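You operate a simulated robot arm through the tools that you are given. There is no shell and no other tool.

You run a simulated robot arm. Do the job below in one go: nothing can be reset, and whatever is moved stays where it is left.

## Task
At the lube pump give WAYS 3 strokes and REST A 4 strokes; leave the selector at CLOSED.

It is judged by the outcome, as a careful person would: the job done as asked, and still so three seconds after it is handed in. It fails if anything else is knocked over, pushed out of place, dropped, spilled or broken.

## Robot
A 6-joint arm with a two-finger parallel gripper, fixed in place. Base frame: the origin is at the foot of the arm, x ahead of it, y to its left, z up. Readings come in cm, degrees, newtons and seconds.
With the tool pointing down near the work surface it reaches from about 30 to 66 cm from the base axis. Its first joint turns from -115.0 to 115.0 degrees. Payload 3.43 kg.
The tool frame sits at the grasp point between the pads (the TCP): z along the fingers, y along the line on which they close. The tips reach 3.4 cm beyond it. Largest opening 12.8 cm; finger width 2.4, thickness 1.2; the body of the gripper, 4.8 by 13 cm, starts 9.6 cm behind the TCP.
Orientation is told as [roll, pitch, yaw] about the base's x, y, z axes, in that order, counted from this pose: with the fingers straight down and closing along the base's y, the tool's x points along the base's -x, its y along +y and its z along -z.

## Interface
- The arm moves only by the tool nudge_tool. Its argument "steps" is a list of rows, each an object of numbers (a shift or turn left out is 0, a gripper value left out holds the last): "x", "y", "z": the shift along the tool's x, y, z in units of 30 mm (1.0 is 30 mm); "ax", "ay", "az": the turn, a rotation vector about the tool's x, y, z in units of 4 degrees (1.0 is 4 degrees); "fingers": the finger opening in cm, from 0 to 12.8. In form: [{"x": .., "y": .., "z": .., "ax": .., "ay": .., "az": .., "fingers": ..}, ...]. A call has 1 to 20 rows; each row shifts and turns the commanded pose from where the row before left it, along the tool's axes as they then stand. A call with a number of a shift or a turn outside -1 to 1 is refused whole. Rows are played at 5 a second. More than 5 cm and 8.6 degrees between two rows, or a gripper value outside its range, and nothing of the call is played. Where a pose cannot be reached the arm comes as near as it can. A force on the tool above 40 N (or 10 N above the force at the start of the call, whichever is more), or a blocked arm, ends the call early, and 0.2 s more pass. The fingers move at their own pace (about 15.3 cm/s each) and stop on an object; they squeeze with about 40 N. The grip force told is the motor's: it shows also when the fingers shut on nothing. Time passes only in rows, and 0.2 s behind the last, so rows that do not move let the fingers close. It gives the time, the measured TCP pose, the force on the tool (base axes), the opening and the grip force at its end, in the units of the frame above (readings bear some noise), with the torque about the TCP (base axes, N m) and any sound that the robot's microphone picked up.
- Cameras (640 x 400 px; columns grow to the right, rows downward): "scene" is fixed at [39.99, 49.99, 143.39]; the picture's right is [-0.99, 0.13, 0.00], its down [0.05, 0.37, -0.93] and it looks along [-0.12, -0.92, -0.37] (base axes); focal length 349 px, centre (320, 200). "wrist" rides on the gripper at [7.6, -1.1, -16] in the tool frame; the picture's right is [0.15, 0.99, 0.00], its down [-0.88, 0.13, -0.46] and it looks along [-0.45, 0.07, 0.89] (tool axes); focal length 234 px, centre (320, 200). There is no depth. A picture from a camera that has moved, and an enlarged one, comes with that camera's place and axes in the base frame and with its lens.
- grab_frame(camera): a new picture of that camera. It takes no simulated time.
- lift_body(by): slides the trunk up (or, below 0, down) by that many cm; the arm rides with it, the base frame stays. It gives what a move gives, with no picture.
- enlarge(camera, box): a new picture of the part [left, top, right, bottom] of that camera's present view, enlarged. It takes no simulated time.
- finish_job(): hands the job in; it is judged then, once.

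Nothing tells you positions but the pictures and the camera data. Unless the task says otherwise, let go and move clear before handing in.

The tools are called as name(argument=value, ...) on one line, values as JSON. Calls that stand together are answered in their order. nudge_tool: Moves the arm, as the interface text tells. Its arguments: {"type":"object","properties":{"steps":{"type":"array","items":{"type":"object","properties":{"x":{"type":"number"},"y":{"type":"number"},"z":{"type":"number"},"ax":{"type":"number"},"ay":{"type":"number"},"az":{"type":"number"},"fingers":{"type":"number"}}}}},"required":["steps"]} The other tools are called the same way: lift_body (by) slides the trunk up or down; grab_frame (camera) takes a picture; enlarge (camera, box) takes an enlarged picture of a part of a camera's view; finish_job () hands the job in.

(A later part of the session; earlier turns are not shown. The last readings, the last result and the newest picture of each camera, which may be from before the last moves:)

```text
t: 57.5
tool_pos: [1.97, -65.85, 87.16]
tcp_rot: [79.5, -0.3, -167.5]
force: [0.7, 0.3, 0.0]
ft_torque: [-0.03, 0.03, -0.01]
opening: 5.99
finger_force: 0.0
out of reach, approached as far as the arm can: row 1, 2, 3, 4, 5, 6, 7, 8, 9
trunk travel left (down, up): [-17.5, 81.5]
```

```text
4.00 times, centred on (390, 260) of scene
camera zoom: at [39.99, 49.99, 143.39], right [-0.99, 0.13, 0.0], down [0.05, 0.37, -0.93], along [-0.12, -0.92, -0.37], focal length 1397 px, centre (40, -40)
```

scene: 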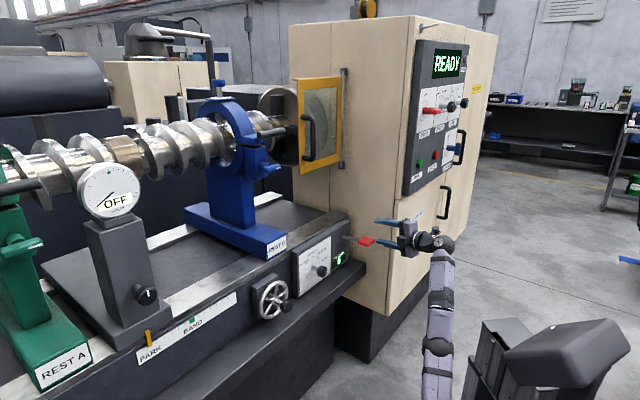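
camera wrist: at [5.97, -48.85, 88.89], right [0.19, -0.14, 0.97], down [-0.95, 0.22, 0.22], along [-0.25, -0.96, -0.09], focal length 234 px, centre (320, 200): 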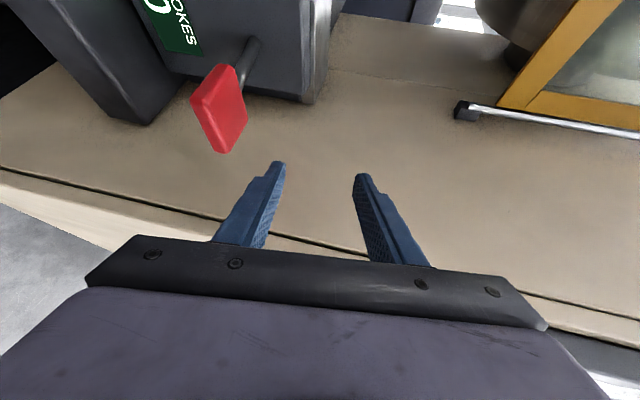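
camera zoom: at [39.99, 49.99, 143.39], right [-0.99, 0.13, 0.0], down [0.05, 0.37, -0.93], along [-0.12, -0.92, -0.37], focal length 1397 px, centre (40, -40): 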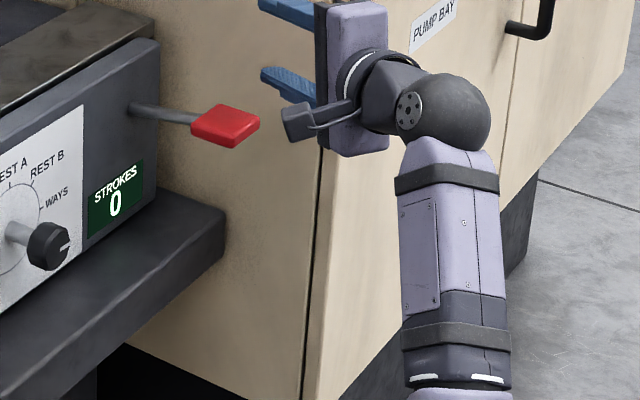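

The distance from shoulder to wrist has stayed stuck at ~64 cm, so the elbow must have flipped over to its stop. I'll move away from the cabinet and stretch the arm upward to straighten it, so I can bend it back the right way.

nudge_tool(steps=[{"x": 0.7}, {"x": 1}, {"x": 1}, {"x": 1}, {"y": 1}, {"y": 1}, {"y": 1}])

grab_frame(camera="scene")

```text
t: 59.1
tool_pos: [12.04, -61.97, 91.77]
tcp_rot: [79.7, -0.3, -167.6]
force: [0.1, -0.2, -0.4]
ft_torque: [-0.03, 0.04, 0.0]
opening: 6.01
finger_force: 0.1
out of reach, approached as far as the arm can: row 1, 2, 3, 4, 5, 6, 7
trunk travel left (down, up): [-17.5, 81.5]
```

```text
taken
```

scene: 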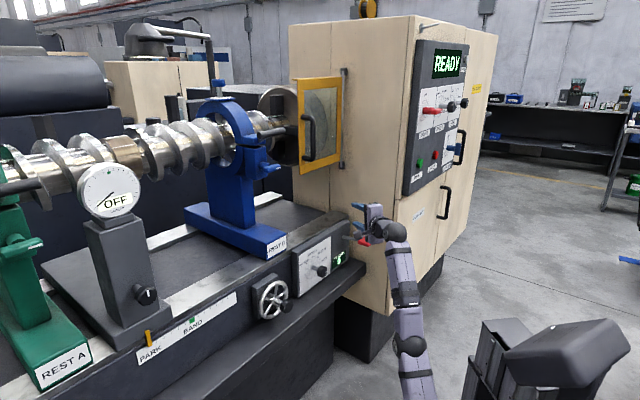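

The arm is now about straight. To bend the elbow the right way without nearing the lever, I'll first raise the trunk 20 cm, then swing the tool down and in.

lift_body(by=20)

nudge_tool(steps=[{"y": -0.85, "z": 0.5}, {"y": -0.85, "z": 0.4}, {"y": -0.9, "z": 0.2}, {"y": -0.9, "z": 0}, {"y": -0.9, "z": -0.2}, {"y": -0.9, "z": -0.3}])

grab_frame(camera="scene")

```text
t: 61.3
tool_pos: [12.03, -62.0, 111.79]
tcp_rot: [79.6, -0.3, -167.7]
force: [-0.3, 0.0, 1.0]
ft_torque: [0.01, 0.02, 0.0]
opening: 5.99
finger_force: 0.1
trunk travel left (down, up): [-37.5, 61.5]
```

```text
t: 62.7
tool_pos: [11.71, -66.2, 102.13]
tcp_rot: [81.0, -0.6, -167.4]
force: [0.6, -3.4, -13.9]
ft_torque: [-1.5, -0.36, 0.11]
opening: 6.02
finger_force: 0.0
out of reach, approached as far as the arm can: row 1, 2, 3, 4, 5
trunk travel left (down, up): [-37.5, 61.5]
```

```text
taken
```

scene: 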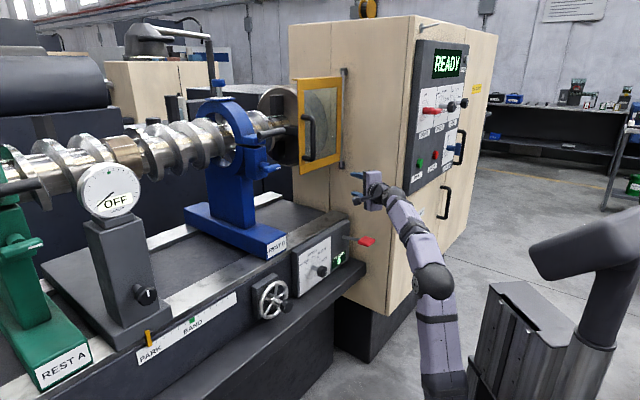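

The last row was reachable and the elbow looks bent upward now. I'll let it settle and read the pose.

nudge_tool(steps=[{"z": 0}, {"z": 0}])

grab_frame(camera="scene")

```text
t: 63.3
tool_pos: [11.83, -65.98, 100.89]
tcp_rot: [79.6, -0.2, -167.6]
force: [-0.1, -0.3, 0.3]
ft_torque: [0.02, -0.01, 0.0]
opening: 6.0
finger_force: 0.0
trunk travel left (down, up): [-37.5, 61.5]
```

```text
taken
```

scene: 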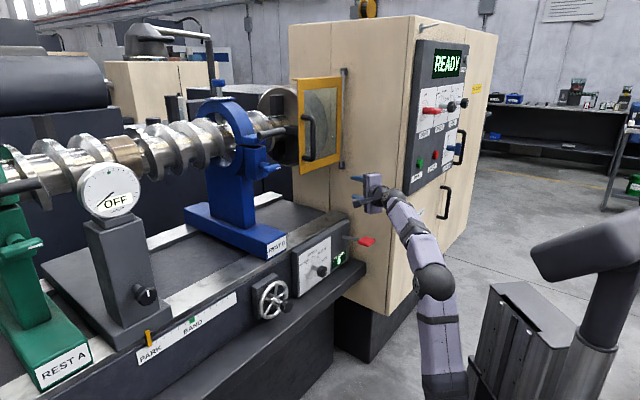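

Elbow is up again with room to move. I'll back off 9 cm, then lower the trunk by 17 cm to a comfortable height for the lever.

nudge_tool(steps=[{"z": -1}, {"z": -1}, {"z": -1}])

lift_body(by=-17)

grab_frame(camera="wrist")

grab_frame(camera="scene")

```text
t: 64.1
tool_pos: [9.94, -57.03, 102.21]
tcp_rot: [79.5, -0.4, -167.6]
force: [-0.5, 0.5, -0.2]
ft_torque: [-0.01, -0.01, -0.02]
opening: 6.02
finger_force: 0.1
trunk travel left (down, up): [-37.5, 61.5]
```

```text
t: 66.0
tool_pos: [9.86, -56.96, 85.21]
tcp_rot: [79.6, -0.4, -167.5]
force: [0.2, 0.3, 0.8]
ft_torque: [0.0, 0.0, -0.03]
opening: 6.02
finger_force: 0.0
trunk travel left (down, up): [-20.5, 78.5]
```

```text
taken
camera wrist: at [13.86, -40.01, 86.97], right [0.19, -0.14, 0.97], down [-0.95, 0.23, 0.22], along [-0.25, -0.96, -0.09], focal length 234 px, centre (320, 200)
```

wrist: 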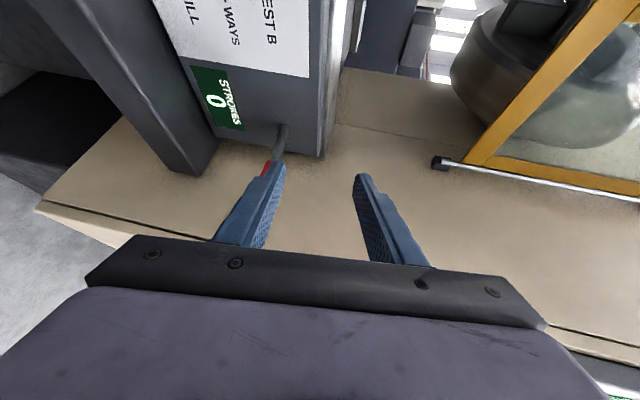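

```text
taken
```

scene: 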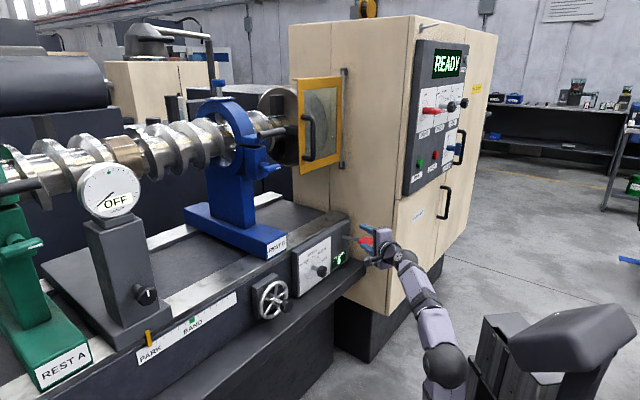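

Good posture. Now I move to a point ~8 cm in front of the handle, aligned in height so the open fingers will pass above and below the paddle.

nudge_tool(steps=[{"x": -0.695, "y": -0.65, "z": 0.15}, {"x": -0.695, "y": -0.65, "z": 0.15}, {"x": -0.695, "y": -0.65, "z": 0.15}, {"z": 0}])

grab_frame(camera="wrist")

enlarge(camera="scene", box=[310, 210, 470, 310])

```text
t: 67.0
tool_pos: [3.82, -58.45, 79.25]
tcp_rot: [79.6, -0.4, -167.4]
force: [0.4, 0.0, -0.1]
ft_torque: [-0.01, 0.01, -0.02]
opening: 5.99
finger_force: 0.0
trunk travel left (down, up): [-20.5, 78.5]
```

```text
taken
camera wrist: at [7.72, -41.48, 81.01], right [0.19, -0.14, 0.97], down [-0.95, 0.23, 0.22], along [-0.25, -0.96, -0.09], focal length 234 px, centre (320, 200)
```

wrist: 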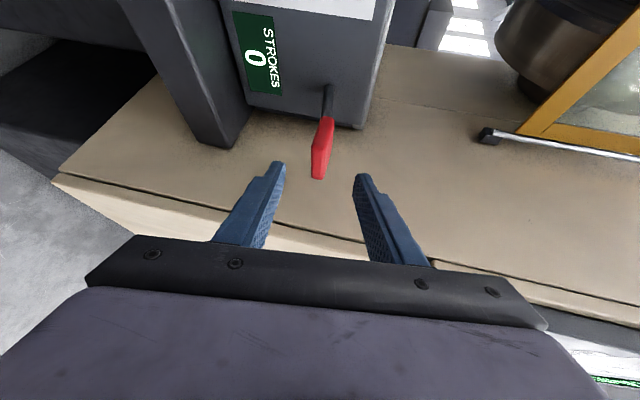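

```text
4.00 times, centred on (390, 260) of scene
camera zoom: at [39.99, 49.99, 143.39], right [-0.99, 0.13, 0.0], down [0.05, 0.37, -0.93], along [-0.12, -0.92, -0.37], focal length 1397 px, centre (40, -40)
```

zoom: 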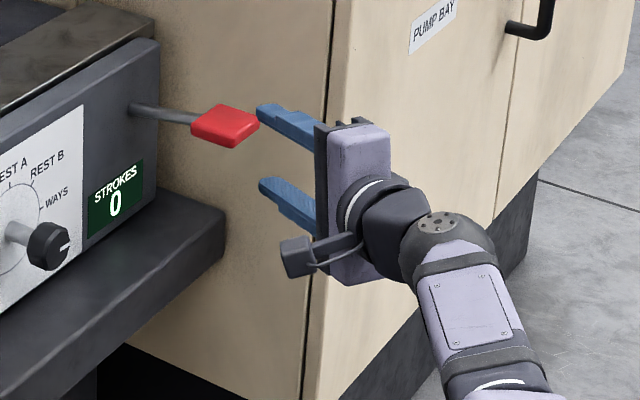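

The paddle sits centred between the fingertips. I'll slide forward ~7 cm to straddle it.

nudge_tool(steps=[{"x": 0.04, "y": 0.04, "z": 0.57}, {"x": 0.04, "y": 0.04, "z": 0.57}, {"x": 0.04, "y": 0.04, "z": 0.57}, {"x": 0.04, "y": 0.04, "z": 0.57}, {"z": 0}])

grab_frame(camera="wrist")

enlarge(camera="scene", box=[310, 210, 470, 310])

```text
t: 68.2
tool_pos: [5.78, -65.25, 78.59]
tcp_rot: [79.6, -0.4, -167.6]
force: [-0.2, 0.7, -0.1]
ft_torque: [0.01, 0.03, 0.0]
opening: 6.01
finger_force: 0.1
trunk travel left (down, up): [-20.5, 78.5]
```

```text
taken
camera wrist: at [9.73, -48.11, 80.24], right [0.19, -0.14, 0.97], down [-0.95, 0.23, 0.22], along [-0.25, -0.96, -0.09], focal length 234 px, centre (320, 200)
```

wrist: 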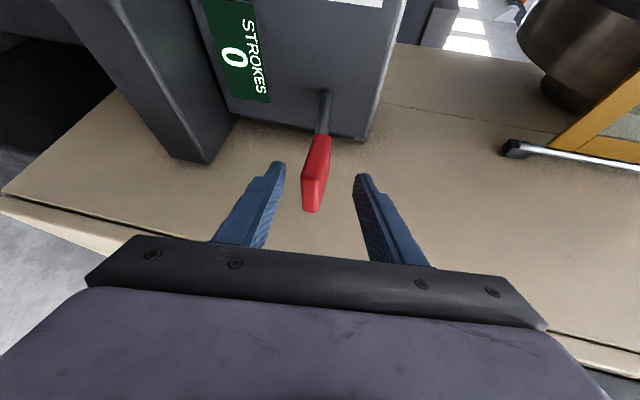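

```text
4.00 times, centred on (390, 260) of scene
camera zoom: at [39.99, 49.99, 143.39], right [-0.99, 0.13, 0.0], down [0.05, 0.37, -0.93], along [-0.12, -0.92, -0.37], focal length 1397 px, centre (40, -40)
```

zoom: 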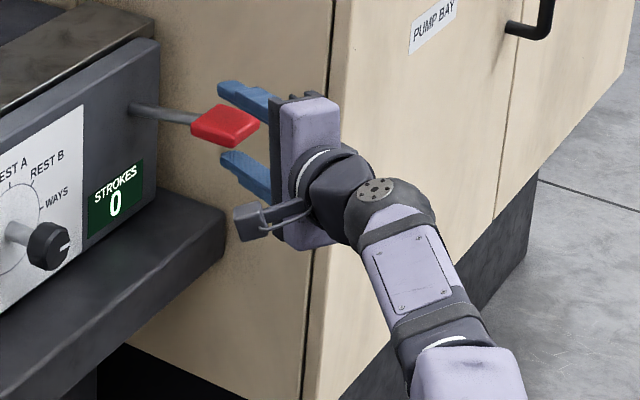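

Fingers are above and below the paddle. I'll move in 1 cm more, narrow to 4 cm, and begin pressing down gently with the upper finger.

nudge_tool(steps=[{"y": 0.06, "z": 0.35, "fingers": 4}, {"z": 0}, {"y": -0.25, "z": 0.046}, {"y": -0.25, "z": 0.046}, {"y": -0.25, "z": 0.046}, {"z": 0}])

enlarge(camera="scene", box=[310, 210, 470, 310])

grab_frame(camera="wrist")

```text
t: 69.6
tool_pos: [5.96, -66.22, 76.38]
tcp_rot: [79.6, -0.3, -167.6]
force: [-1.1, 0.5, 1.9]
ft_torque: [-0.07, -0.01, -0.05]
opening: 4.07
finger_force: 0.0
trunk travel left (down, up): [-20.5, 78.5]
```

```text
4.00 times, centred on (390, 260) of scene
camera zoom: at [39.99, 49.99, 143.39], right [-0.99, 0.13, 0.0], down [0.05, 0.37, -0.93], along [-0.12, -0.92, -0.37], focal length 1397 px, centre (40, -40)
```

zoom: 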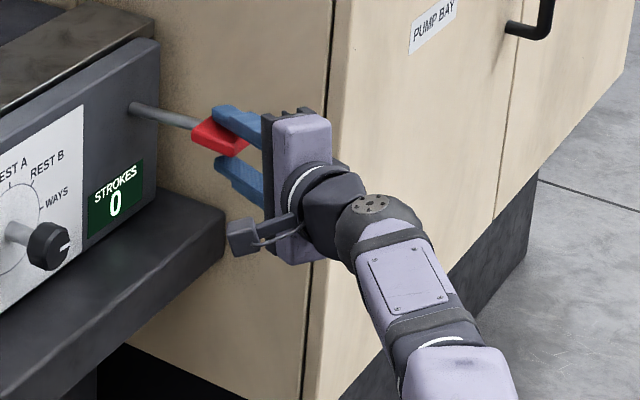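

```text
taken
camera wrist: at [9.93, -49.21, 78.06], right [0.19, -0.14, 0.97], down [-0.95, 0.23, 0.22], along [-0.25, -0.96, -0.09], focal length 234 px, centre (320, 200)
```

wrist: 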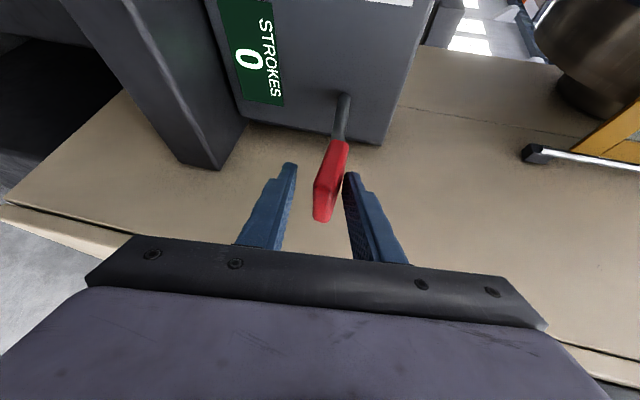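

Contact made and the lever gives way easily. I'll press on down ~4.5 cm and watch force and sound.

nudge_tool(steps=[{"y": -0.25, "z": 0.046}, {"y": -0.25, "z": 0.046}, {"y": -0.25, "z": 0.046}, {"y": -0.25, "z": 0.046}, {"z": 0}])

enlarge(camera="scene", box=[310, 210, 470, 310])

```text
t: 70.8
tool_pos: [5.99, -66.15, 73.3]
tcp_rot: [79.9, -0.5, -167.5]
force: [0.2, 0.5, 7.7]
ft_torque: [-0.23, -0.12, -0.04]
opening: 4.4
finger_force: 3.5
trunk travel left (down, up): [-20.5, 78.5]
```

```text
4.00 times, centred on (390, 260) of scene
camera zoom: at [39.99, 49.99, 143.39], right [-0.99, 0.13, 0.0], down [0.05, 0.37, -0.93], along [-0.12, -0.92, -0.37], focal length 1397 px, centre (40, -40)
```

zoom: 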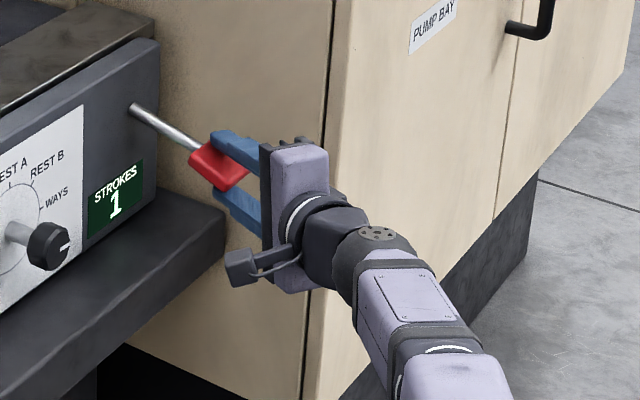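

Counter reads 1. I'll raise to let the lever return, and confirm it springs back.

nudge_tool(steps=[{"y": 0.29, "z": -0.054}, {"y": 0.29, "z": -0.054}, {"y": 0.29, "z": -0.054}, {"y": 0.29, "z": -0.054}, {"y": 0.29, "z": -0.054}, {"z": 0}])

enlarge(camera="scene", box=[310, 210, 470, 310])

```text
t: 72.2
tool_pos: [5.88, -66.22, 77.65]
tcp_rot: [79.5, -0.5, -167.6]
force: [-0.9, 0.5, -0.2]
ft_torque: [-0.03, 0.02, 0.03]
opening: 3.99
finger_force: 0.1
trunk travel left (down, up): [-20.5, 78.5]
```

```text
4.00 times, centred on (390, 260) of scene
camera zoom: at [39.99, 49.99, 143.39], right [-0.99, 0.13, 0.0], down [0.05, 0.37, -0.93], along [-0.12, -0.92, -0.37], focal length 1397 px, centre (40, -40)
```

zoom: 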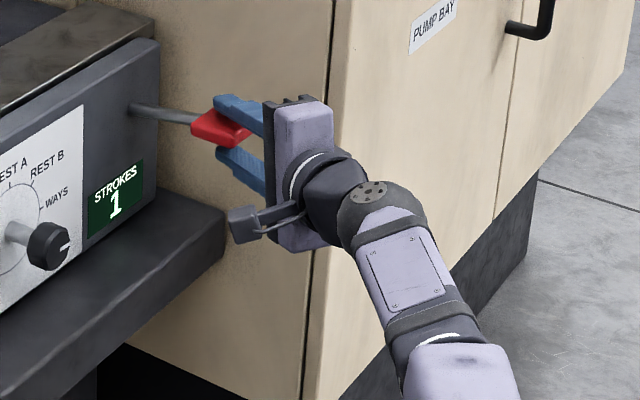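

It springs back by itself; count stays 1. Second stroke, same travel.

nudge_tool(steps=[{"y": -0.25, "z": 0.046}, {"y": -0.25, "z": 0.046}, {"y": -0.25, "z": 0.046}, {"y": -0.25, "z": 0.046}, {"y": -0.25, "z": 0.046}, {"y": -0.25, "z": 0.046}, {"z": 0}])

enlarge(camera="scene", box=[310, 210, 470, 310])

```text
t: 73.8
tool_pos: [5.92, -66.24, 73.29]
tcp_rot: [79.9, -0.4, -167.7]
force: [-2.0, -1.0, 10.2]
ft_torque: [-0.36, -0.2, -0.03]
opening: 4.57
finger_force: 5.1
trunk travel left (down, up): [-20.5, 78.5]
```

```text
4.00 times, centred on (390, 260) of scene
camera zoom: at [39.99, 49.99, 143.39], right [-0.99, 0.13, 0.0], down [0.05, 0.37, -0.93], along [-0.12, -0.92, -0.37], focal length 1397 px, centre (40, -40)
```

zoom: 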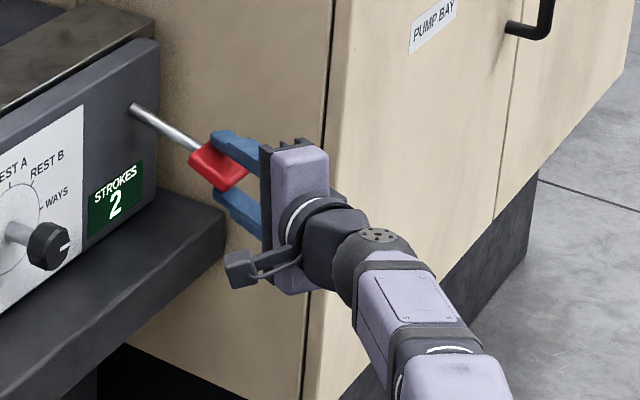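

Count 2. Releasing up, then the third stroke.

nudge_tool(steps=[{"y": 0.29, "z": -0.054}, {"y": 0.29, "z": -0.054}, {"y": 0.29, "z": -0.054}, {"y": 0.29, "z": -0.054}, {"y": 0.29, "z": -0.054}, {"z": 0}])

enlarge(camera="scene", box=[310, 210, 470, 310])

```text
t: 75.2
tool_pos: [6.01, -66.25, 77.56]
tcp_rot: [79.5, -0.3, -167.5]
force: [-0.4, 0.9, 0.3]
ft_torque: [0.01, 0.0, -0.04]
opening: 4.0
finger_force: 0.0
trunk travel left (down, up): [-20.5, 78.5]
```

```text
4.00 times, centred on (390, 260) of scene
camera zoom: at [39.99, 49.99, 143.39], right [-0.99, 0.13, 0.0], down [0.05, 0.37, -0.93], along [-0.12, -0.92, -0.37], focal length 1397 px, centre (40, -40)
```

zoom: 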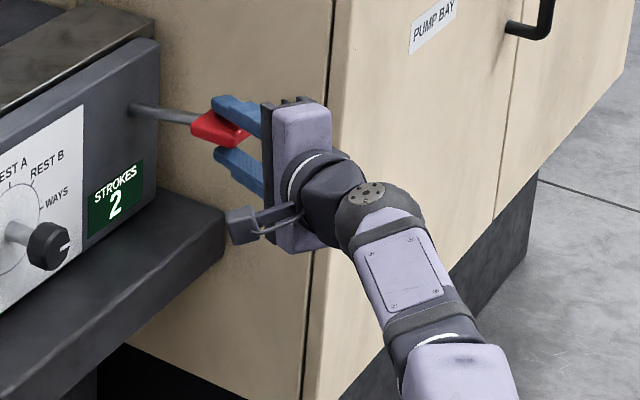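

Lever is back up, count 2. Third stroke for WAYS.

nudge_tool(steps=[{"y": -0.25, "z": 0.046}, {"y": -0.25, "z": 0.046}, {"y": -0.25, "z": 0.046}, {"y": -0.25, "z": 0.046}, {"y": -0.25, "z": 0.046}, {"y": -0.25, "z": 0.046}, {"z": 0}])

enlarge(camera="scene", box=[310, 210, 470, 310])

```text
t: 76.8
tool_pos: [6.02, -66.22, 73.11]
tcp_rot: [79.9, -0.5, -167.6]
force: [-1.3, 1.8, 11.8]
ft_torque: [-0.46, -0.2, 0.05]
opening: 4.62
finger_force: 5.3
trunk travel left (down, up): [-20.5, 78.5]
```

```text
4.00 times, centred on (390, 260) of scene
camera zoom: at [39.99, 49.99, 143.39], right [-0.99, 0.13, 0.0], down [0.05, 0.37, -0.93], along [-0.12, -0.92, -0.37], focal length 1397 px, centre (40, -40)
```

zoom: 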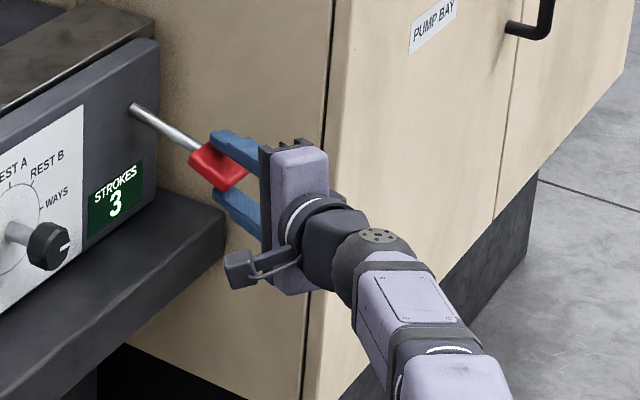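

Count 3 — WAYS is done. I'll release up, open a bit, and back out level without disturbing the lever.

nudge_tool(steps=[{"y": 0.29, "z": -0.054}, {"y": 0.29, "z": -0.054}, {"y": 0.29, "z": -0.054}, {"y": 0.29, "z": -0.054}, {"y": 0.3, "z": -0.054}, {"z": 0, "fingers": 6}, {"z": 0}, {"y": -0.09, "z": -0.49}, {"y": -0.145, "z": -0.8}, {"y": -0.145, "z": -0.8}, {"y": -0.145, "z": -0.8}, {"z": 0}])

grab_frame(camera="wrist")

enlarge(camera="scene", box=[290, 210, 450, 310])

```text
t: 79.4
tool_pos: [4.36, -57.64, 77.17]
tcp_rot: [79.5, -0.3, -167.5]
force: [-0.4, -1.0, -0.5]
ft_torque: [0.01, -0.01, -0.04]
opening: 6.01
finger_force: 0.0
trunk travel left (down, up): [-20.5, 78.5]
```

```text
taken
camera wrist: at [8.27, -40.66, 79.01], right [0.19, -0.14, 0.97], down [-0.95, 0.22, 0.22], along [-0.25, -0.96, -0.09], focal length 234 px, centre (320, 200)
```

wrist: 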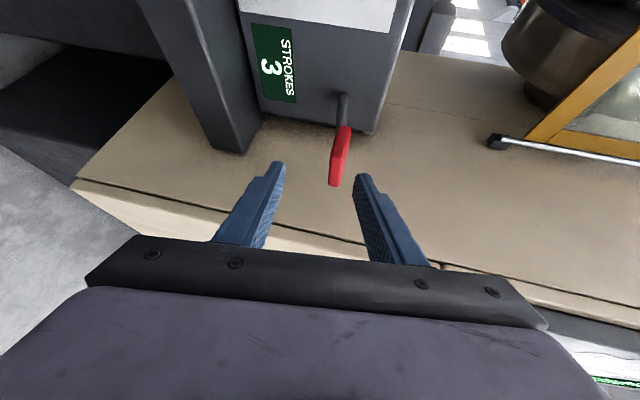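

```text
4.00 times, centred on (370, 260) of scene
camera zoom: at [39.99, 49.99, 143.39], right [-0.99, 0.13, 0.0], down [0.05, 0.37, -0.93], along [-0.12, -0.92, -0.37], focal length 1397 px, centre (120, -40)
```

zoom: 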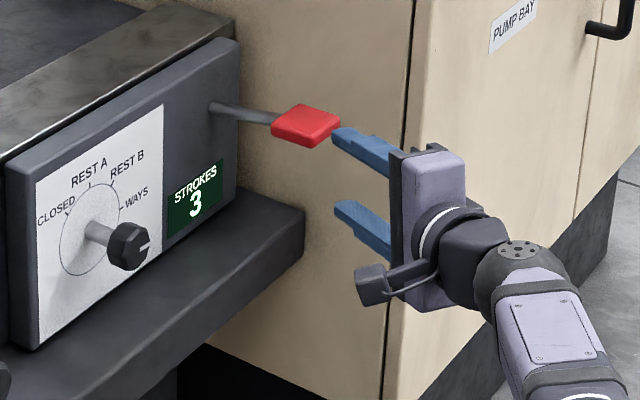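

WAYS shows 3 strokes and the lever is up and free. Now back to the knob: translate left, level the tool, and square it to the panel.

nudge_tool(steps=[{"x": 0.87, "y": -0.45, "z": -0.305}, {"x": 0.87, "y": -0.45, "z": -0.305}, {"x": 0.87, "y": -0.45, "z": -0.305}, {"x": 0.87, "y": -0.45, "z": -0.305}, {"x": 0.87, "y": -0.45, "z": -0.305}, {"ax": -0.875}, {"ax": -0.875}, {"ax": -0.875}, {"ay": 1}, {"ay": 1}, {"ay": 1}, {"ay": 1}, {"ay": 1}, {"ay": 1}, {"ay": 1}, {"ay": 1}, {"ay": 0.08}])

grab_frame(camera="wrist")

grab_frame(camera="scene")

```text
t: 83.0
tool_pos: [14.02, -49.52, 71.88]
tcp_rot: [89.8, -0.3, -135.1]
force: [-0.3, -0.1, -0.3]
ft_torque: [0.03, 0.04, -0.01]
opening: 6.01
finger_force: 0.1
out of reach, approached as far as the arm can: row 7, 8
trunk travel left (down, up): [-20.5, 78.5]
```

```text
taken
camera wrist: at [8.02, -32.93, 70.72], right [0.11, 0.11, 0.99], down [-0.94, -0.3, 0.14], along [0.31, -0.95, 0.07], focal length 234 px, centre (320, 200)
```

wrist: 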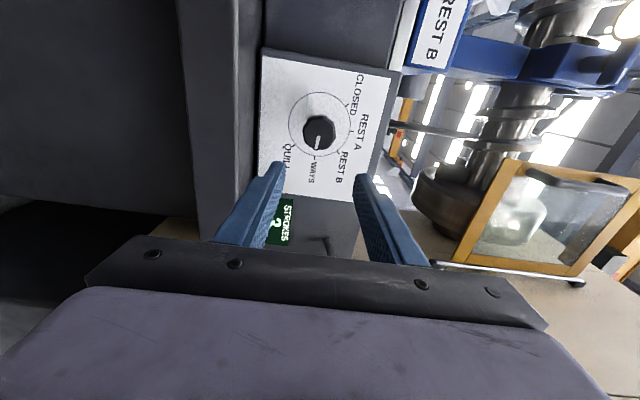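

```text
taken
```

scene: 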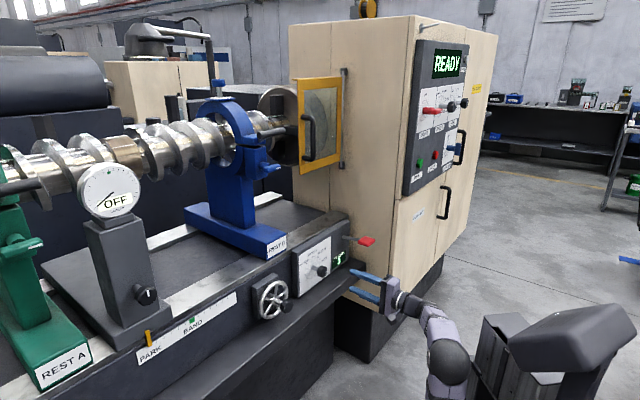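

Squared up. Now adjust to the knob axis (r≈23.8, z≈71.4) and go to a closer standoff.

nudge_tool(steps=[{"x": 0.15, "y": -0.06, "z": 0.65}, {"x": 0.15, "y": -0.06, "z": 0.65}, {"x": 0.14, "y": -0.05, "z": 0.65}, {"z": 0}])

grab_frame(camera="wrist")

enlarge(camera="scene", box=[280, 230, 400, 305])

```text
t: 84.0
tool_pos: [18.98, -52.72, 71.32]
tcp_rot: [89.9, -0.4, -135.3]
force: [0.2, 0.5, -0.4]
ft_torque: [-0.02, -0.01, -0.04]
opening: 6.0
finger_force: 0.0
trunk travel left (down, up): [-20.5, 78.5]
```

```text
taken
camera wrist: at [13.13, -36.15, 70.12], right [0.11, 0.11, 0.99], down [-0.95, -0.3, 0.14], along [0.31, -0.95, 0.07], focal length 234 px, centre (320, 200)
```

wrist: 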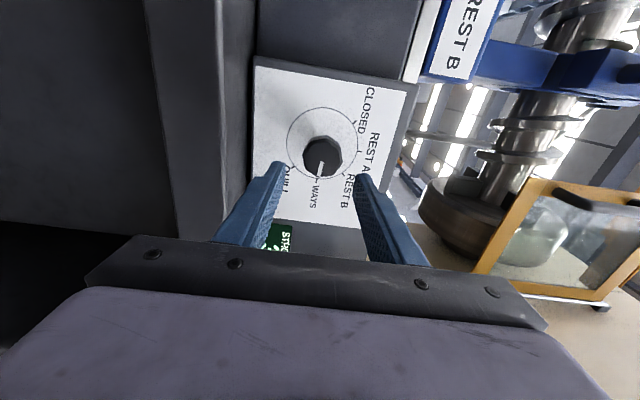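

```text
5.33 times, centred on (340, 268) of scene
camera zoom: at [39.99, 49.99, 143.39], right [-0.99, 0.13, 0.0], down [0.05, 0.37, -0.93], along [-0.12, -0.92, -0.37], focal length 1862 px, centre (213, -160)
```

zoom: 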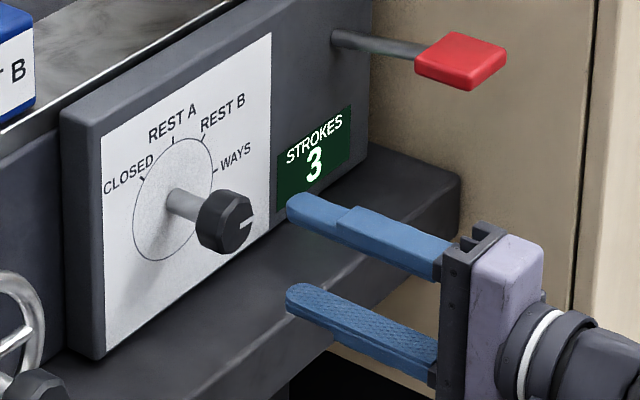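

The knob axis works out at r≈23.6, z≈71.5. I'll nudge that way and advance to straddle the cap.

nudge_tool(steps=[{"x": 0.04, "y": 0.02, "z": 0.62}, {"x": 0.04, "y": 0.02, "z": 0.62}, {"z": 0.62}, {"z": 0.6}, {"z": 0}])

grab_frame(camera="wrist")

enlarge(camera="scene", box=[280, 230, 400, 305])

```text
t: 85.2
tool_pos: [24.33, -57.91, 71.38]
tcp_rot: [89.9, -0.3, -135.3]
force: [-1.6, -0.4, 0.5]
ft_torque: [-0.04, -0.03, 0.03]
opening: 6.02
finger_force: 0.1
trunk travel left (down, up): [-20.5, 78.5]
```

```text
taken
camera wrist: at [18.48, -41.34, 70.26], right [0.11, 0.11, 0.99], down [-0.95, -0.3, 0.14], along [0.31, -0.95, 0.07], focal length 234 px, centre (320, 200)
```

wrist: 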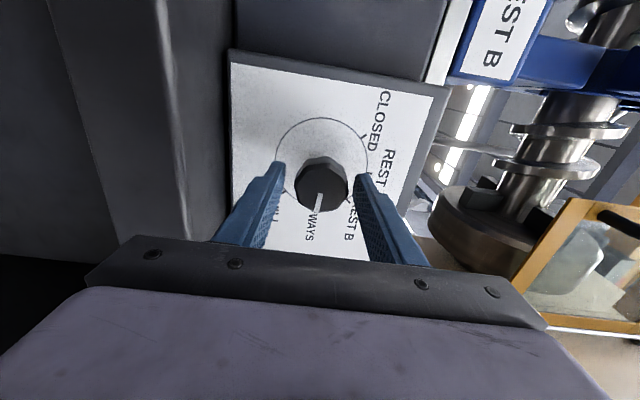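

```text
5.33 times, centred on (340, 268) of scene
camera zoom: at [39.99, 49.99, 143.39], right [-0.99, 0.13, 0.0], down [0.05, 0.37, -0.93], along [-0.12, -0.92, -0.37], focal length 1862 px, centre (213, -160)
```

zoom: 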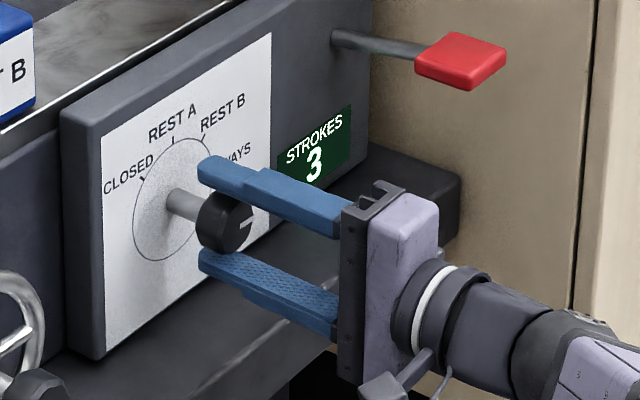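

Nicely straddled. Closing on the cap.

nudge_tool(steps=[{"fingers": 2}, {"fingers": 2}, {"fingers": 2}])

```text
t: 86.0
tool_pos: [24.4, -57.8, 71.62]
tcp_rot: [90.0, -0.4, -135.2]
force: [3.6, -8.9, 5.9]
ft_torque: [-0.02, -0.07, -0.17]
opening: 4.16
finger_force: 45.4
trunk travel left (down, up): [-20.5, 78.5]
```

Grip is good with a small upward pull; I'll ease 1 mm up and begin turning counter-clockwise toward REST A.

nudge_tool(steps=[{"y": 0.04, "az": -0.7}, {"az": -0.7}, {"az": -0.7}, {"az": -0.7}, {"az": -0.7}, {"az": -0.7}, {"az": -0.7}, {"az": -0.7}])

grab_frame(camera="wrist")

```text
t: 87.8
tool_pos: [24.37, -57.87, 71.47]
tcp_rot: [89.9, -23.0, -135.3]
force: [13.0, -29.1, 10.3]
ft_torque: [-0.38, -0.37, -0.35]
opening: 4.14
finger_force: 45.2
trunk travel left (down, up): [-20.5, 78.5]
```

```text
taken
camera wrist: at [17.77, -42.02, 67.61], right [0.37, 0.36, 0.86], down [-0.86, -0.21, 0.46], along [0.35, -0.91, 0.24], focal length 234 px, centre (320, 200)
```

wrist: 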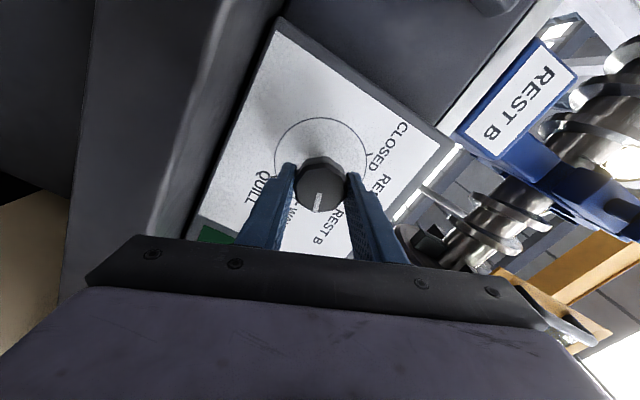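

The knob is turning fine but load on the tool has built up (~33 N). I'll shift a millimetre or so to relieve it before continuing.

nudge_tool(steps=[{"x": -0.04, "y": 0.02, "z": 0.05}, {"z": 0}])

```text
t: 88.4
tool_pos: [24.33, -57.99, 71.63]
tcp_rot: [89.8, -22.8, -135.0]
force: [-2.0, 3.7, 0.9]
ft_torque: [-0.62, -0.58, -0.38]
opening: 4.14
finger_force: 44.8
trunk travel left (down, up): [-20.5, 78.5]
```

Load gone. Continuing the turn in short batches with that small compensation.

nudge_tool(steps=[{"az": -0.7, "x": -0.005, "y": 0.002, "z": 0.006}, {"az": -0.7, "x": -0.005, "y": 0.002, "z": 0.006}, {"az": -0.7, "x": -0.005, "y": 0.002, "z": 0.006}, {"az": -0.7, "x": -0.005, "y": 0.002, "z": 0.006}, {"az": -0.7, "x": -0.005, "y": 0.002, "z": 0.006}, {"az": -0.7, "x": -0.005, "y": 0.002, "z": 0.006}])

```text
t: 89.8
tool_pos: [24.51, -57.86, 71.61]
tcp_rot: [89.8, -39.6, -135.0]
force: [-12.7, 29.0, -11.7]
ft_torque: [0.04, 0.03, 0.76]
opening: 4.13
finger_force: 45.3
trunk travel left (down, up): [-20.5, 78.5]
```

Overcompensated — reverse it and continue without compensation.

nudge_tool(steps=[{"x": 0.03, "y": -0.012, "z": -0.036}, {"z": 0}])

```text
t: 90.4
tool_pos: [24.42, -57.86, 71.64]
tcp_rot: [89.9, -39.6, -135.0]
force: [-3.1, 12.6, -8.4]
ft_torque: [0.4, 0.4, 0.67]
opening: 4.14
finger_force: 44.8
trunk travel left (down, up): [-20.5, 78.5]
```

nudge_tool(steps=[{"az": -0.7, "z": -0.008}, {"az": -0.7, "z": -0.004}, {"az": -0.7}, {"az": -0.7}, {"az": -0.7}, {"az": -0.7}])

grab_frame(camera="wrist")

enlarge(camera="scene", box=[280, 230, 400, 305])

```text
t: 91.8
tool_pos: [24.43, -57.87, 71.75]
tcp_rot: [89.9, -56.5, -135.0]
force: [-6.6, 20.6, -9.8]
ft_torque: [0.39, 0.32, 0.75]
opening: 4.17
finger_force: 44.7
trunk travel left (down, up): [-20.5, 78.5]
```

```text
taken
camera wrist: at [15.45, -44.34, 64.78], right [0.64, 0.64, 0.42], down [-0.59, 0.06, 0.81], along [0.49, -0.77, 0.41], focal length 234 px, centre (320, 200)
```

wrist: 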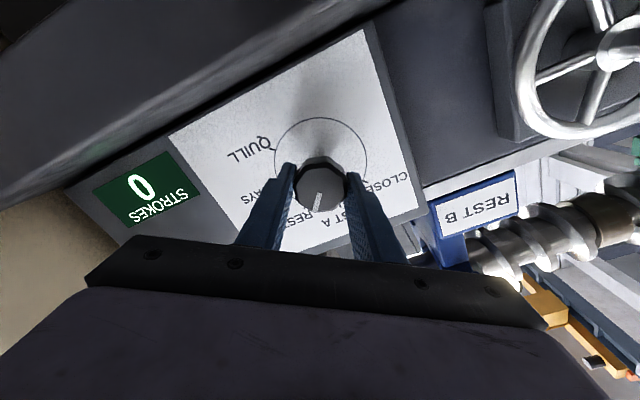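

```text
5.33 times, centred on (340, 268) of scene
camera zoom: at [39.99, 49.99, 143.39], right [-0.99, 0.13, 0.0], down [0.05, 0.37, -0.93], along [-0.12, -0.92, -0.37], focal length 1862 px, centre (213, -160)
```

zoom: 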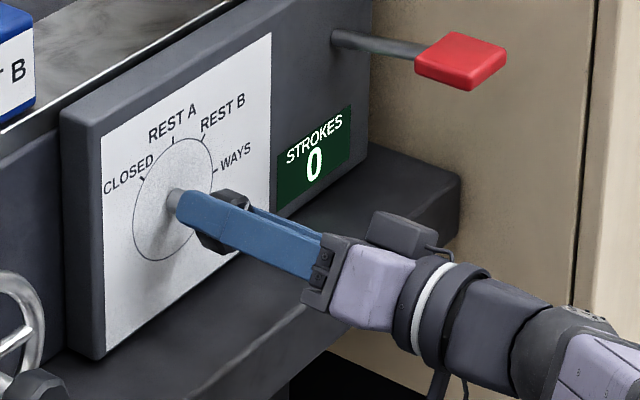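

The counter zeroed itself when the selector left WAYS, as a per-line counter would. ~33° to go; I'll relieve the small load and continue.

nudge_tool(steps=[{"x": 0.014, "y": 0.003, "z": -0.02}, {"az": -0.7}, {"az": -0.7}, {"az": -0.7}, {"az": -0.7}, {"az": -0.7}, {"az": -0.7}])

```text
t: 93.4
tool_pos: [24.43, -57.95, 71.7]
tcp_rot: [90.1, -73.3, -135.2]
force: [10.2, 4.4, -1.0]
ft_torque: [-0.9, -0.91, -0.16]
opening: 4.14
finger_force: 45.2
trunk travel left (down, up): [-20.5, 78.5]
```

nudge_tool(steps=[{"az": -0.7}, {"az": -0.7}, {"az": -0.7}, {"az": -0.7}, {"az": -0.7}, {"az": -0.7}])

enlarge(camera="wrist", box=[180, 80, 440, 270])

enlarge(camera="scene", box=[280, 230, 400, 305])

```text
t: 94.8
tool_pos: [24.58, -57.75, 71.83]
tcp_rot: [-99.3, -89.9, 54.3]
force: [18.0, 2.2, 6.8]
ft_torque: [0.29, 0.23, -0.17]
opening: 4.14
finger_force: 45.0
trunk travel left (down, up): [-20.5, 78.5]
```

```text
2.11 times, centred on (310, 175) of wrist
camera zoom: at [12.42, -47.38, 64.14], right [0.7, 0.7, -0.15], down [-0.23, 0.42, 0.88], along [0.68, -0.58, 0.45], focal length 493 px, centre (341, 253)
```

zoom: 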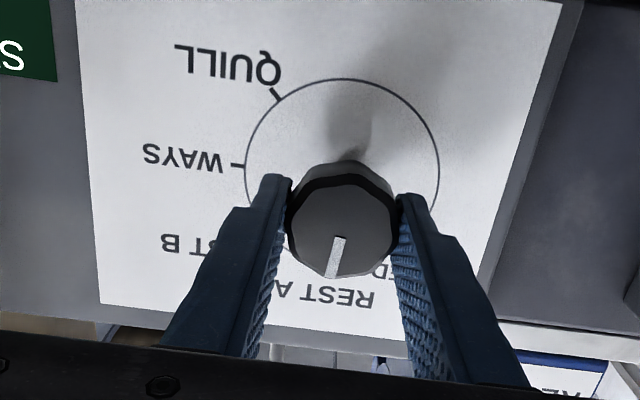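

```text
5.33 times, centred on (340, 268) of scene
camera zoom: at [39.99, 49.99, 143.39], right [-0.99, 0.13, 0.0], down [0.05, 0.37, -0.93], along [-0.12, -0.92, -0.37], focal length 1862 px, centre (213, -160)
```

zoom: 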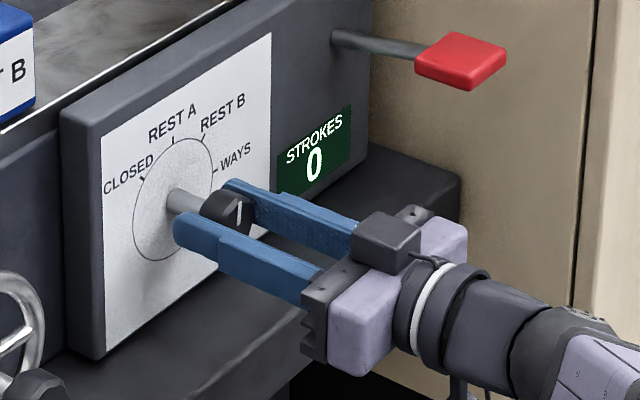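

The counter shows 0 for the new selection. I'll check the pointer precisely before letting go.

enlarge(camera="scene", box=[300, 250, 340, 280])

enlarge(camera="wrist", box=[270, 140, 370, 220])

```text
13.33 times, centred on (320, 265) of scene
camera zoom: at [39.99, 49.99, 143.39], right [-0.99, 0.13, 0.0], down [0.05, 0.37, -0.93], along [-0.12, -0.92, -0.37], focal length 4656 px, centre (320, -667)
```

zoom: 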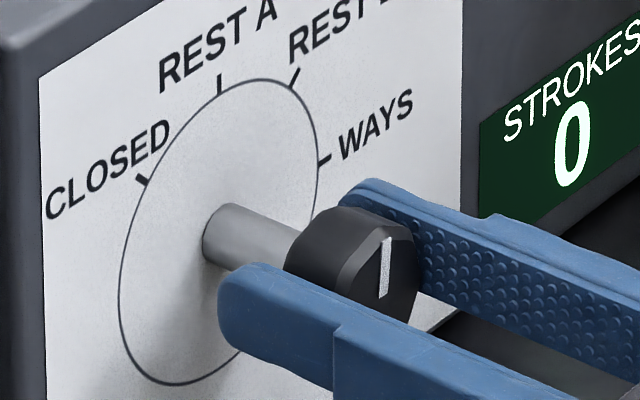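

```text
5.00 times, centred on (320, 180) of wrist
camera zoom: at [12.42, -47.38, 64.14], right [0.7, 0.7, -0.15], down [-0.23, 0.42, 0.88], along [0.68, -0.58, 0.45], focal length 1171 px, centre (320, 300)
```

zoom: 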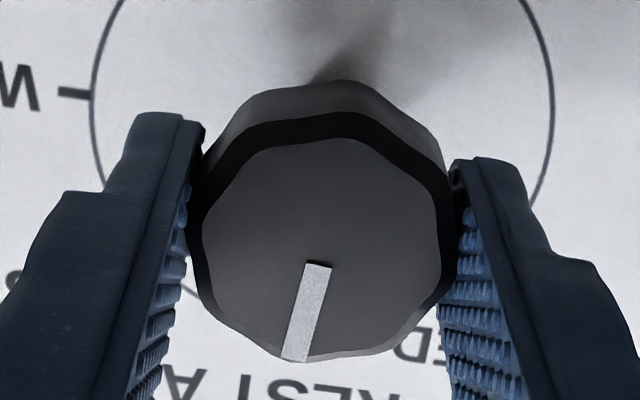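

The pointer is still about 9° short of REST A (a little slip). Turning that bit more.

nudge_tool(steps=[{"az": -0.75}, {"az": -0.75}, {"az": -0.75}, {"az": 0}])

enlarge(camera="scene", box=[300, 250, 340, 280])

enlarge(camera="wrist", box=[180, 80, 440, 270])

```text
t: 95.8
tool_pos: [24.54, -57.57, 71.72]
tcp_rot: [-90.2, -80.9, 45.2]
force: [19.6, -2.7, 7.4]
ft_torque: [-0.39, -0.49, 0.07]
opening: 4.13
finger_force: 44.5
trunk travel left (down, up): [-20.5, 78.5]
```

```text
13.33 times, centred on (320, 265) of scene
camera zoom: at [39.99, 49.99, 143.39], right [-0.99, 0.13, 0.0], down [0.05, 0.37, -0.93], along [-0.12, -0.92, -0.37], focal length 4656 px, centre (320, -667)
```

zoom: 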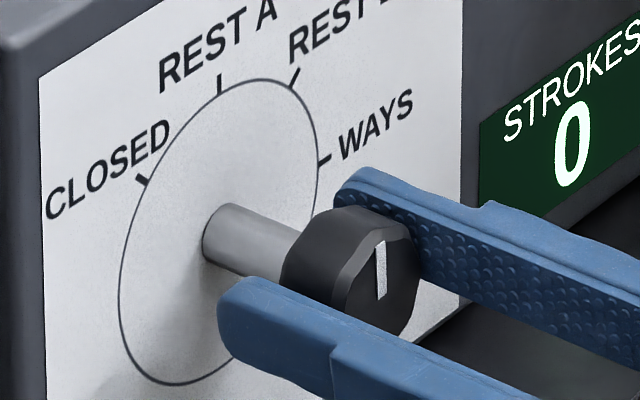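

```text
2.11 times, centred on (310, 175) of wrist
camera zoom: at [11.61, -48.19, 64.4], right [0.67, 0.67, -0.3], down [-0.13, 0.51, 0.85], along [0.73, -0.53, 0.44], focal length 493 px, centre (341, 253)
```

zoom: 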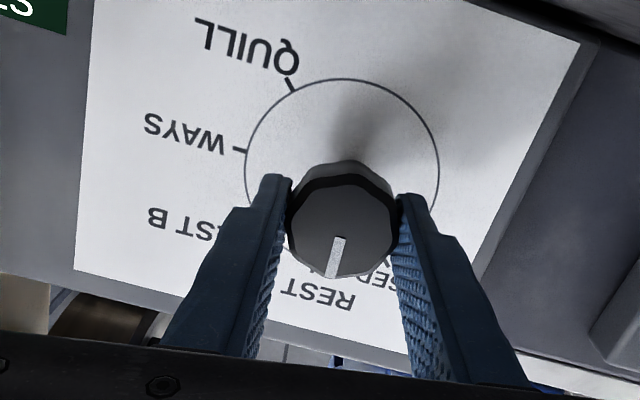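

The pointer now stands vertical, on REST A. Releasing and checking that it stays there.

nudge_tool(steps=[{"fingers": 6.5}, {"fingers": 6.5}, {"fingers": 6.5}])

enlarge(camera="scene", box=[300, 250, 340, 280])

enlarge(camera="wrist", box=[180, 80, 440, 270])

```text
t: 96.6
tool_pos: [24.31, -57.8, 71.59]
tcp_rot: [-89.2, -81.0, 43.8]
force: [0.1, 0.1, 0.4]
ft_torque: [0.01, 0.0, 0.0]
opening: 6.51
finger_force: 0.1
trunk travel left (down, up): [-20.5, 78.5]
```

```text
13.33 times, centred on (320, 265) of scene
camera zoom: at [39.99, 49.99, 143.39], right [-0.99, 0.13, 0.0], down [0.05, 0.37, -0.93], along [-0.12, -0.92, -0.37], focal length 4656 px, centre (320, -667)
```

zoom: 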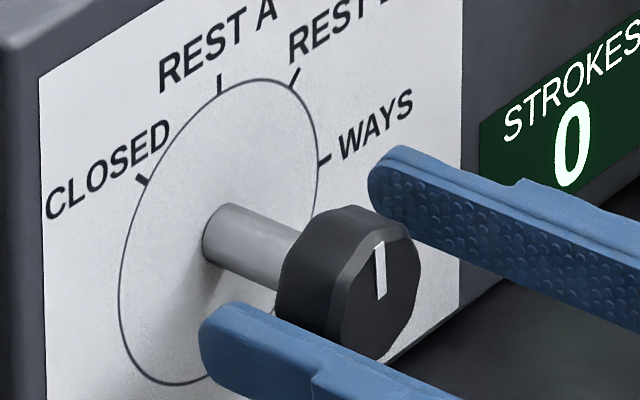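

```text
2.11 times, centred on (310, 175) of wrist
camera zoom: at [11.41, -48.22, 64.31], right [0.68, 0.67, -0.3], down [-0.13, 0.51, 0.85], along [0.72, -0.54, 0.43], focal length 493 px, centre (341, 253)
```

zoom: 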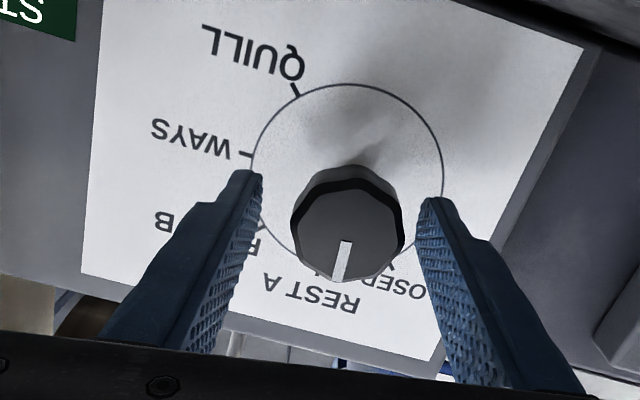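

Selector sits on REST A with the counter at 0. I'll back straight out and roll the fingers back to vertical closing.

nudge_tool(steps=[{"z": -0.6}, {"z": -1}, {"z": -1}, {"z": -1}, {"az": 1, "z": -0.4}, {"az": 1}, {"az": 1}, {"az": 1}, {"az": 1}, {"az": 1}, {"az": 1}, {"az": 1}, {"az": 1}, {"az": 1}, {"az": 1}, {"az": 1}, {"az": 1}, {"az": 1}, {"az": 1}, {"az": 1}])

nudge_tool(steps=[{"az": 1}, {"az": 1}, {"az": 1}, {"az": 1}, {"az": 1}, {"az": 1}, {"az": 1}, {"az": 1}, {"az": 0.65}])

enlarge(camera="scene", box=[290, 225, 450, 325])

```text
t: 100.8
tool_pos: [16.0, -49.27, 71.67]
tcp_rot: [89.9, -34.9, -135.2]
force: [-1.4, 0.3, -0.7]
ft_torque: [0.0, 0.06, 0.02]
opening: 6.49
finger_force: 0.0
trunk travel left (down, up): [-20.5, 78.5]
```

```text
t: 102.8
tool_pos: [15.85, -49.38, 71.61]
tcp_rot: [89.9, -0.2, -135.1]
force: [0.0, -1.0, 0.3]
ft_torque: [-0.02, -0.02, -0.01]
opening: 6.5
finger_force: 0.1
trunk travel left (down, up): [-20.5, 78.5]
```

```text
4.00 times, centred on (370, 275) of scene
camera zoom: at [39.99, 49.99, 143.39], right [-0.99, 0.13, 0.0], down [0.05, 0.37, -0.93], along [-0.12, -0.92, -0.37], focal length 1397 px, centre (120, -100)
```

zoom: 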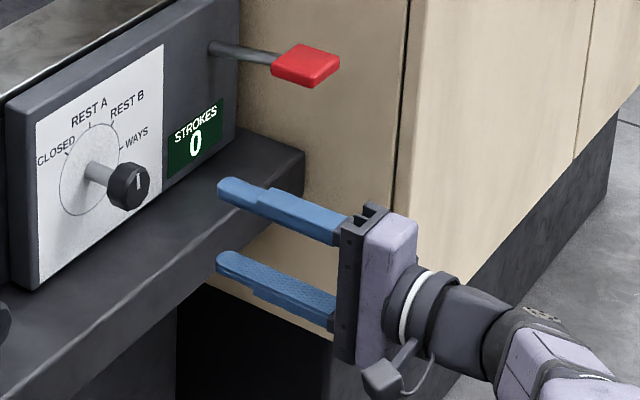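

Now to the lever: slide right and up while turning the tool to the radial heading, then pitch slightly as before.

nudge_tool(steps=[{"x": -0.618, "y": 0.317, "z": -0.085, "ay": -1, "fingers": 6}, {"x": -0.623, "y": 0.317, "z": -0.042, "ay": -1}, {"x": -0.624, "y": 0.317, "z": 0.002, "ay": -1}, {"x": -0.623, "y": 0.317, "z": 0.046, "ay": -1}, {"x": -0.618, "y": 0.317, "z": 0.089, "ay": -1}, {"x": -0.61, "y": 0.317, "z": 0.131, "ay": -1}, {"x": -0.6, "y": 0.317, "z": 0.174, "ay": -1}, {"x": -0.586, "y": 0.317, "z": 0.215, "ay": -1}, {"ax": 0.875, "ay": -0.1}, {"ax": 0.875}, {"ax": 0.875}, {"z": 0}])

grab_frame(camera="wrist")

enlarge(camera="scene", box=[310, 210, 470, 310])

```text
t: 105.4
tool_pos: [4.02, -58.34, 79.41]
tcp_rot: [79.7, -0.3, -167.7]
force: [0.3, 0.0, 0.7]
ft_torque: [0.0, 0.0, 0.0]
opening: 6.0
finger_force: 0.1
trunk travel left (down, up): [-20.5, 78.5]
```

```text
taken
camera wrist: at [7.93, -41.27, 81.07], right [0.19, -0.14, 0.97], down [-0.95, 0.23, 0.22], along [-0.25, -0.96, -0.09], focal length 234 px, centre (320, 200)
```

wrist: 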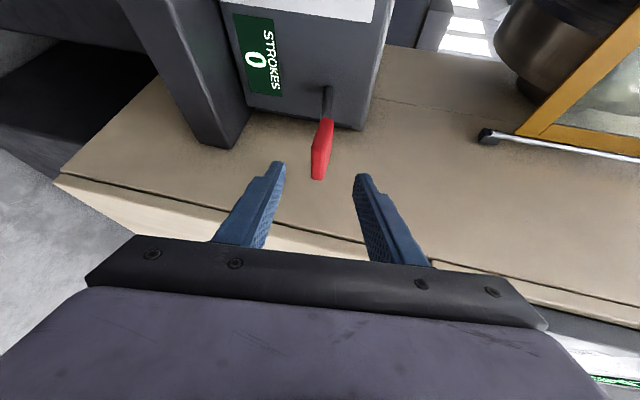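

```text
4.00 times, centred on (390, 260) of scene
camera zoom: at [39.99, 49.99, 143.39], right [-0.99, 0.13, 0.0], down [0.05, 0.37, -0.93], along [-0.12, -0.92, -0.37], focal length 1397 px, centre (40, -40)
```

zoom: 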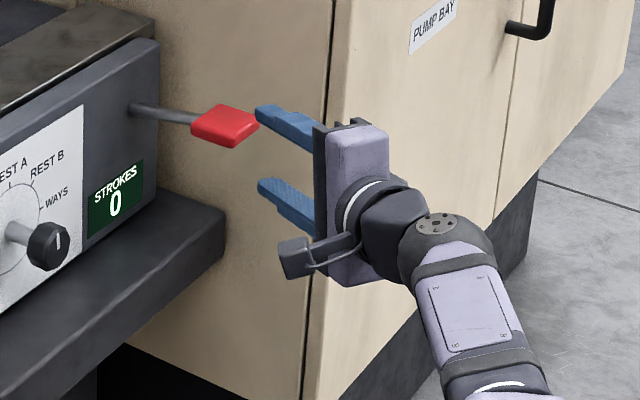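

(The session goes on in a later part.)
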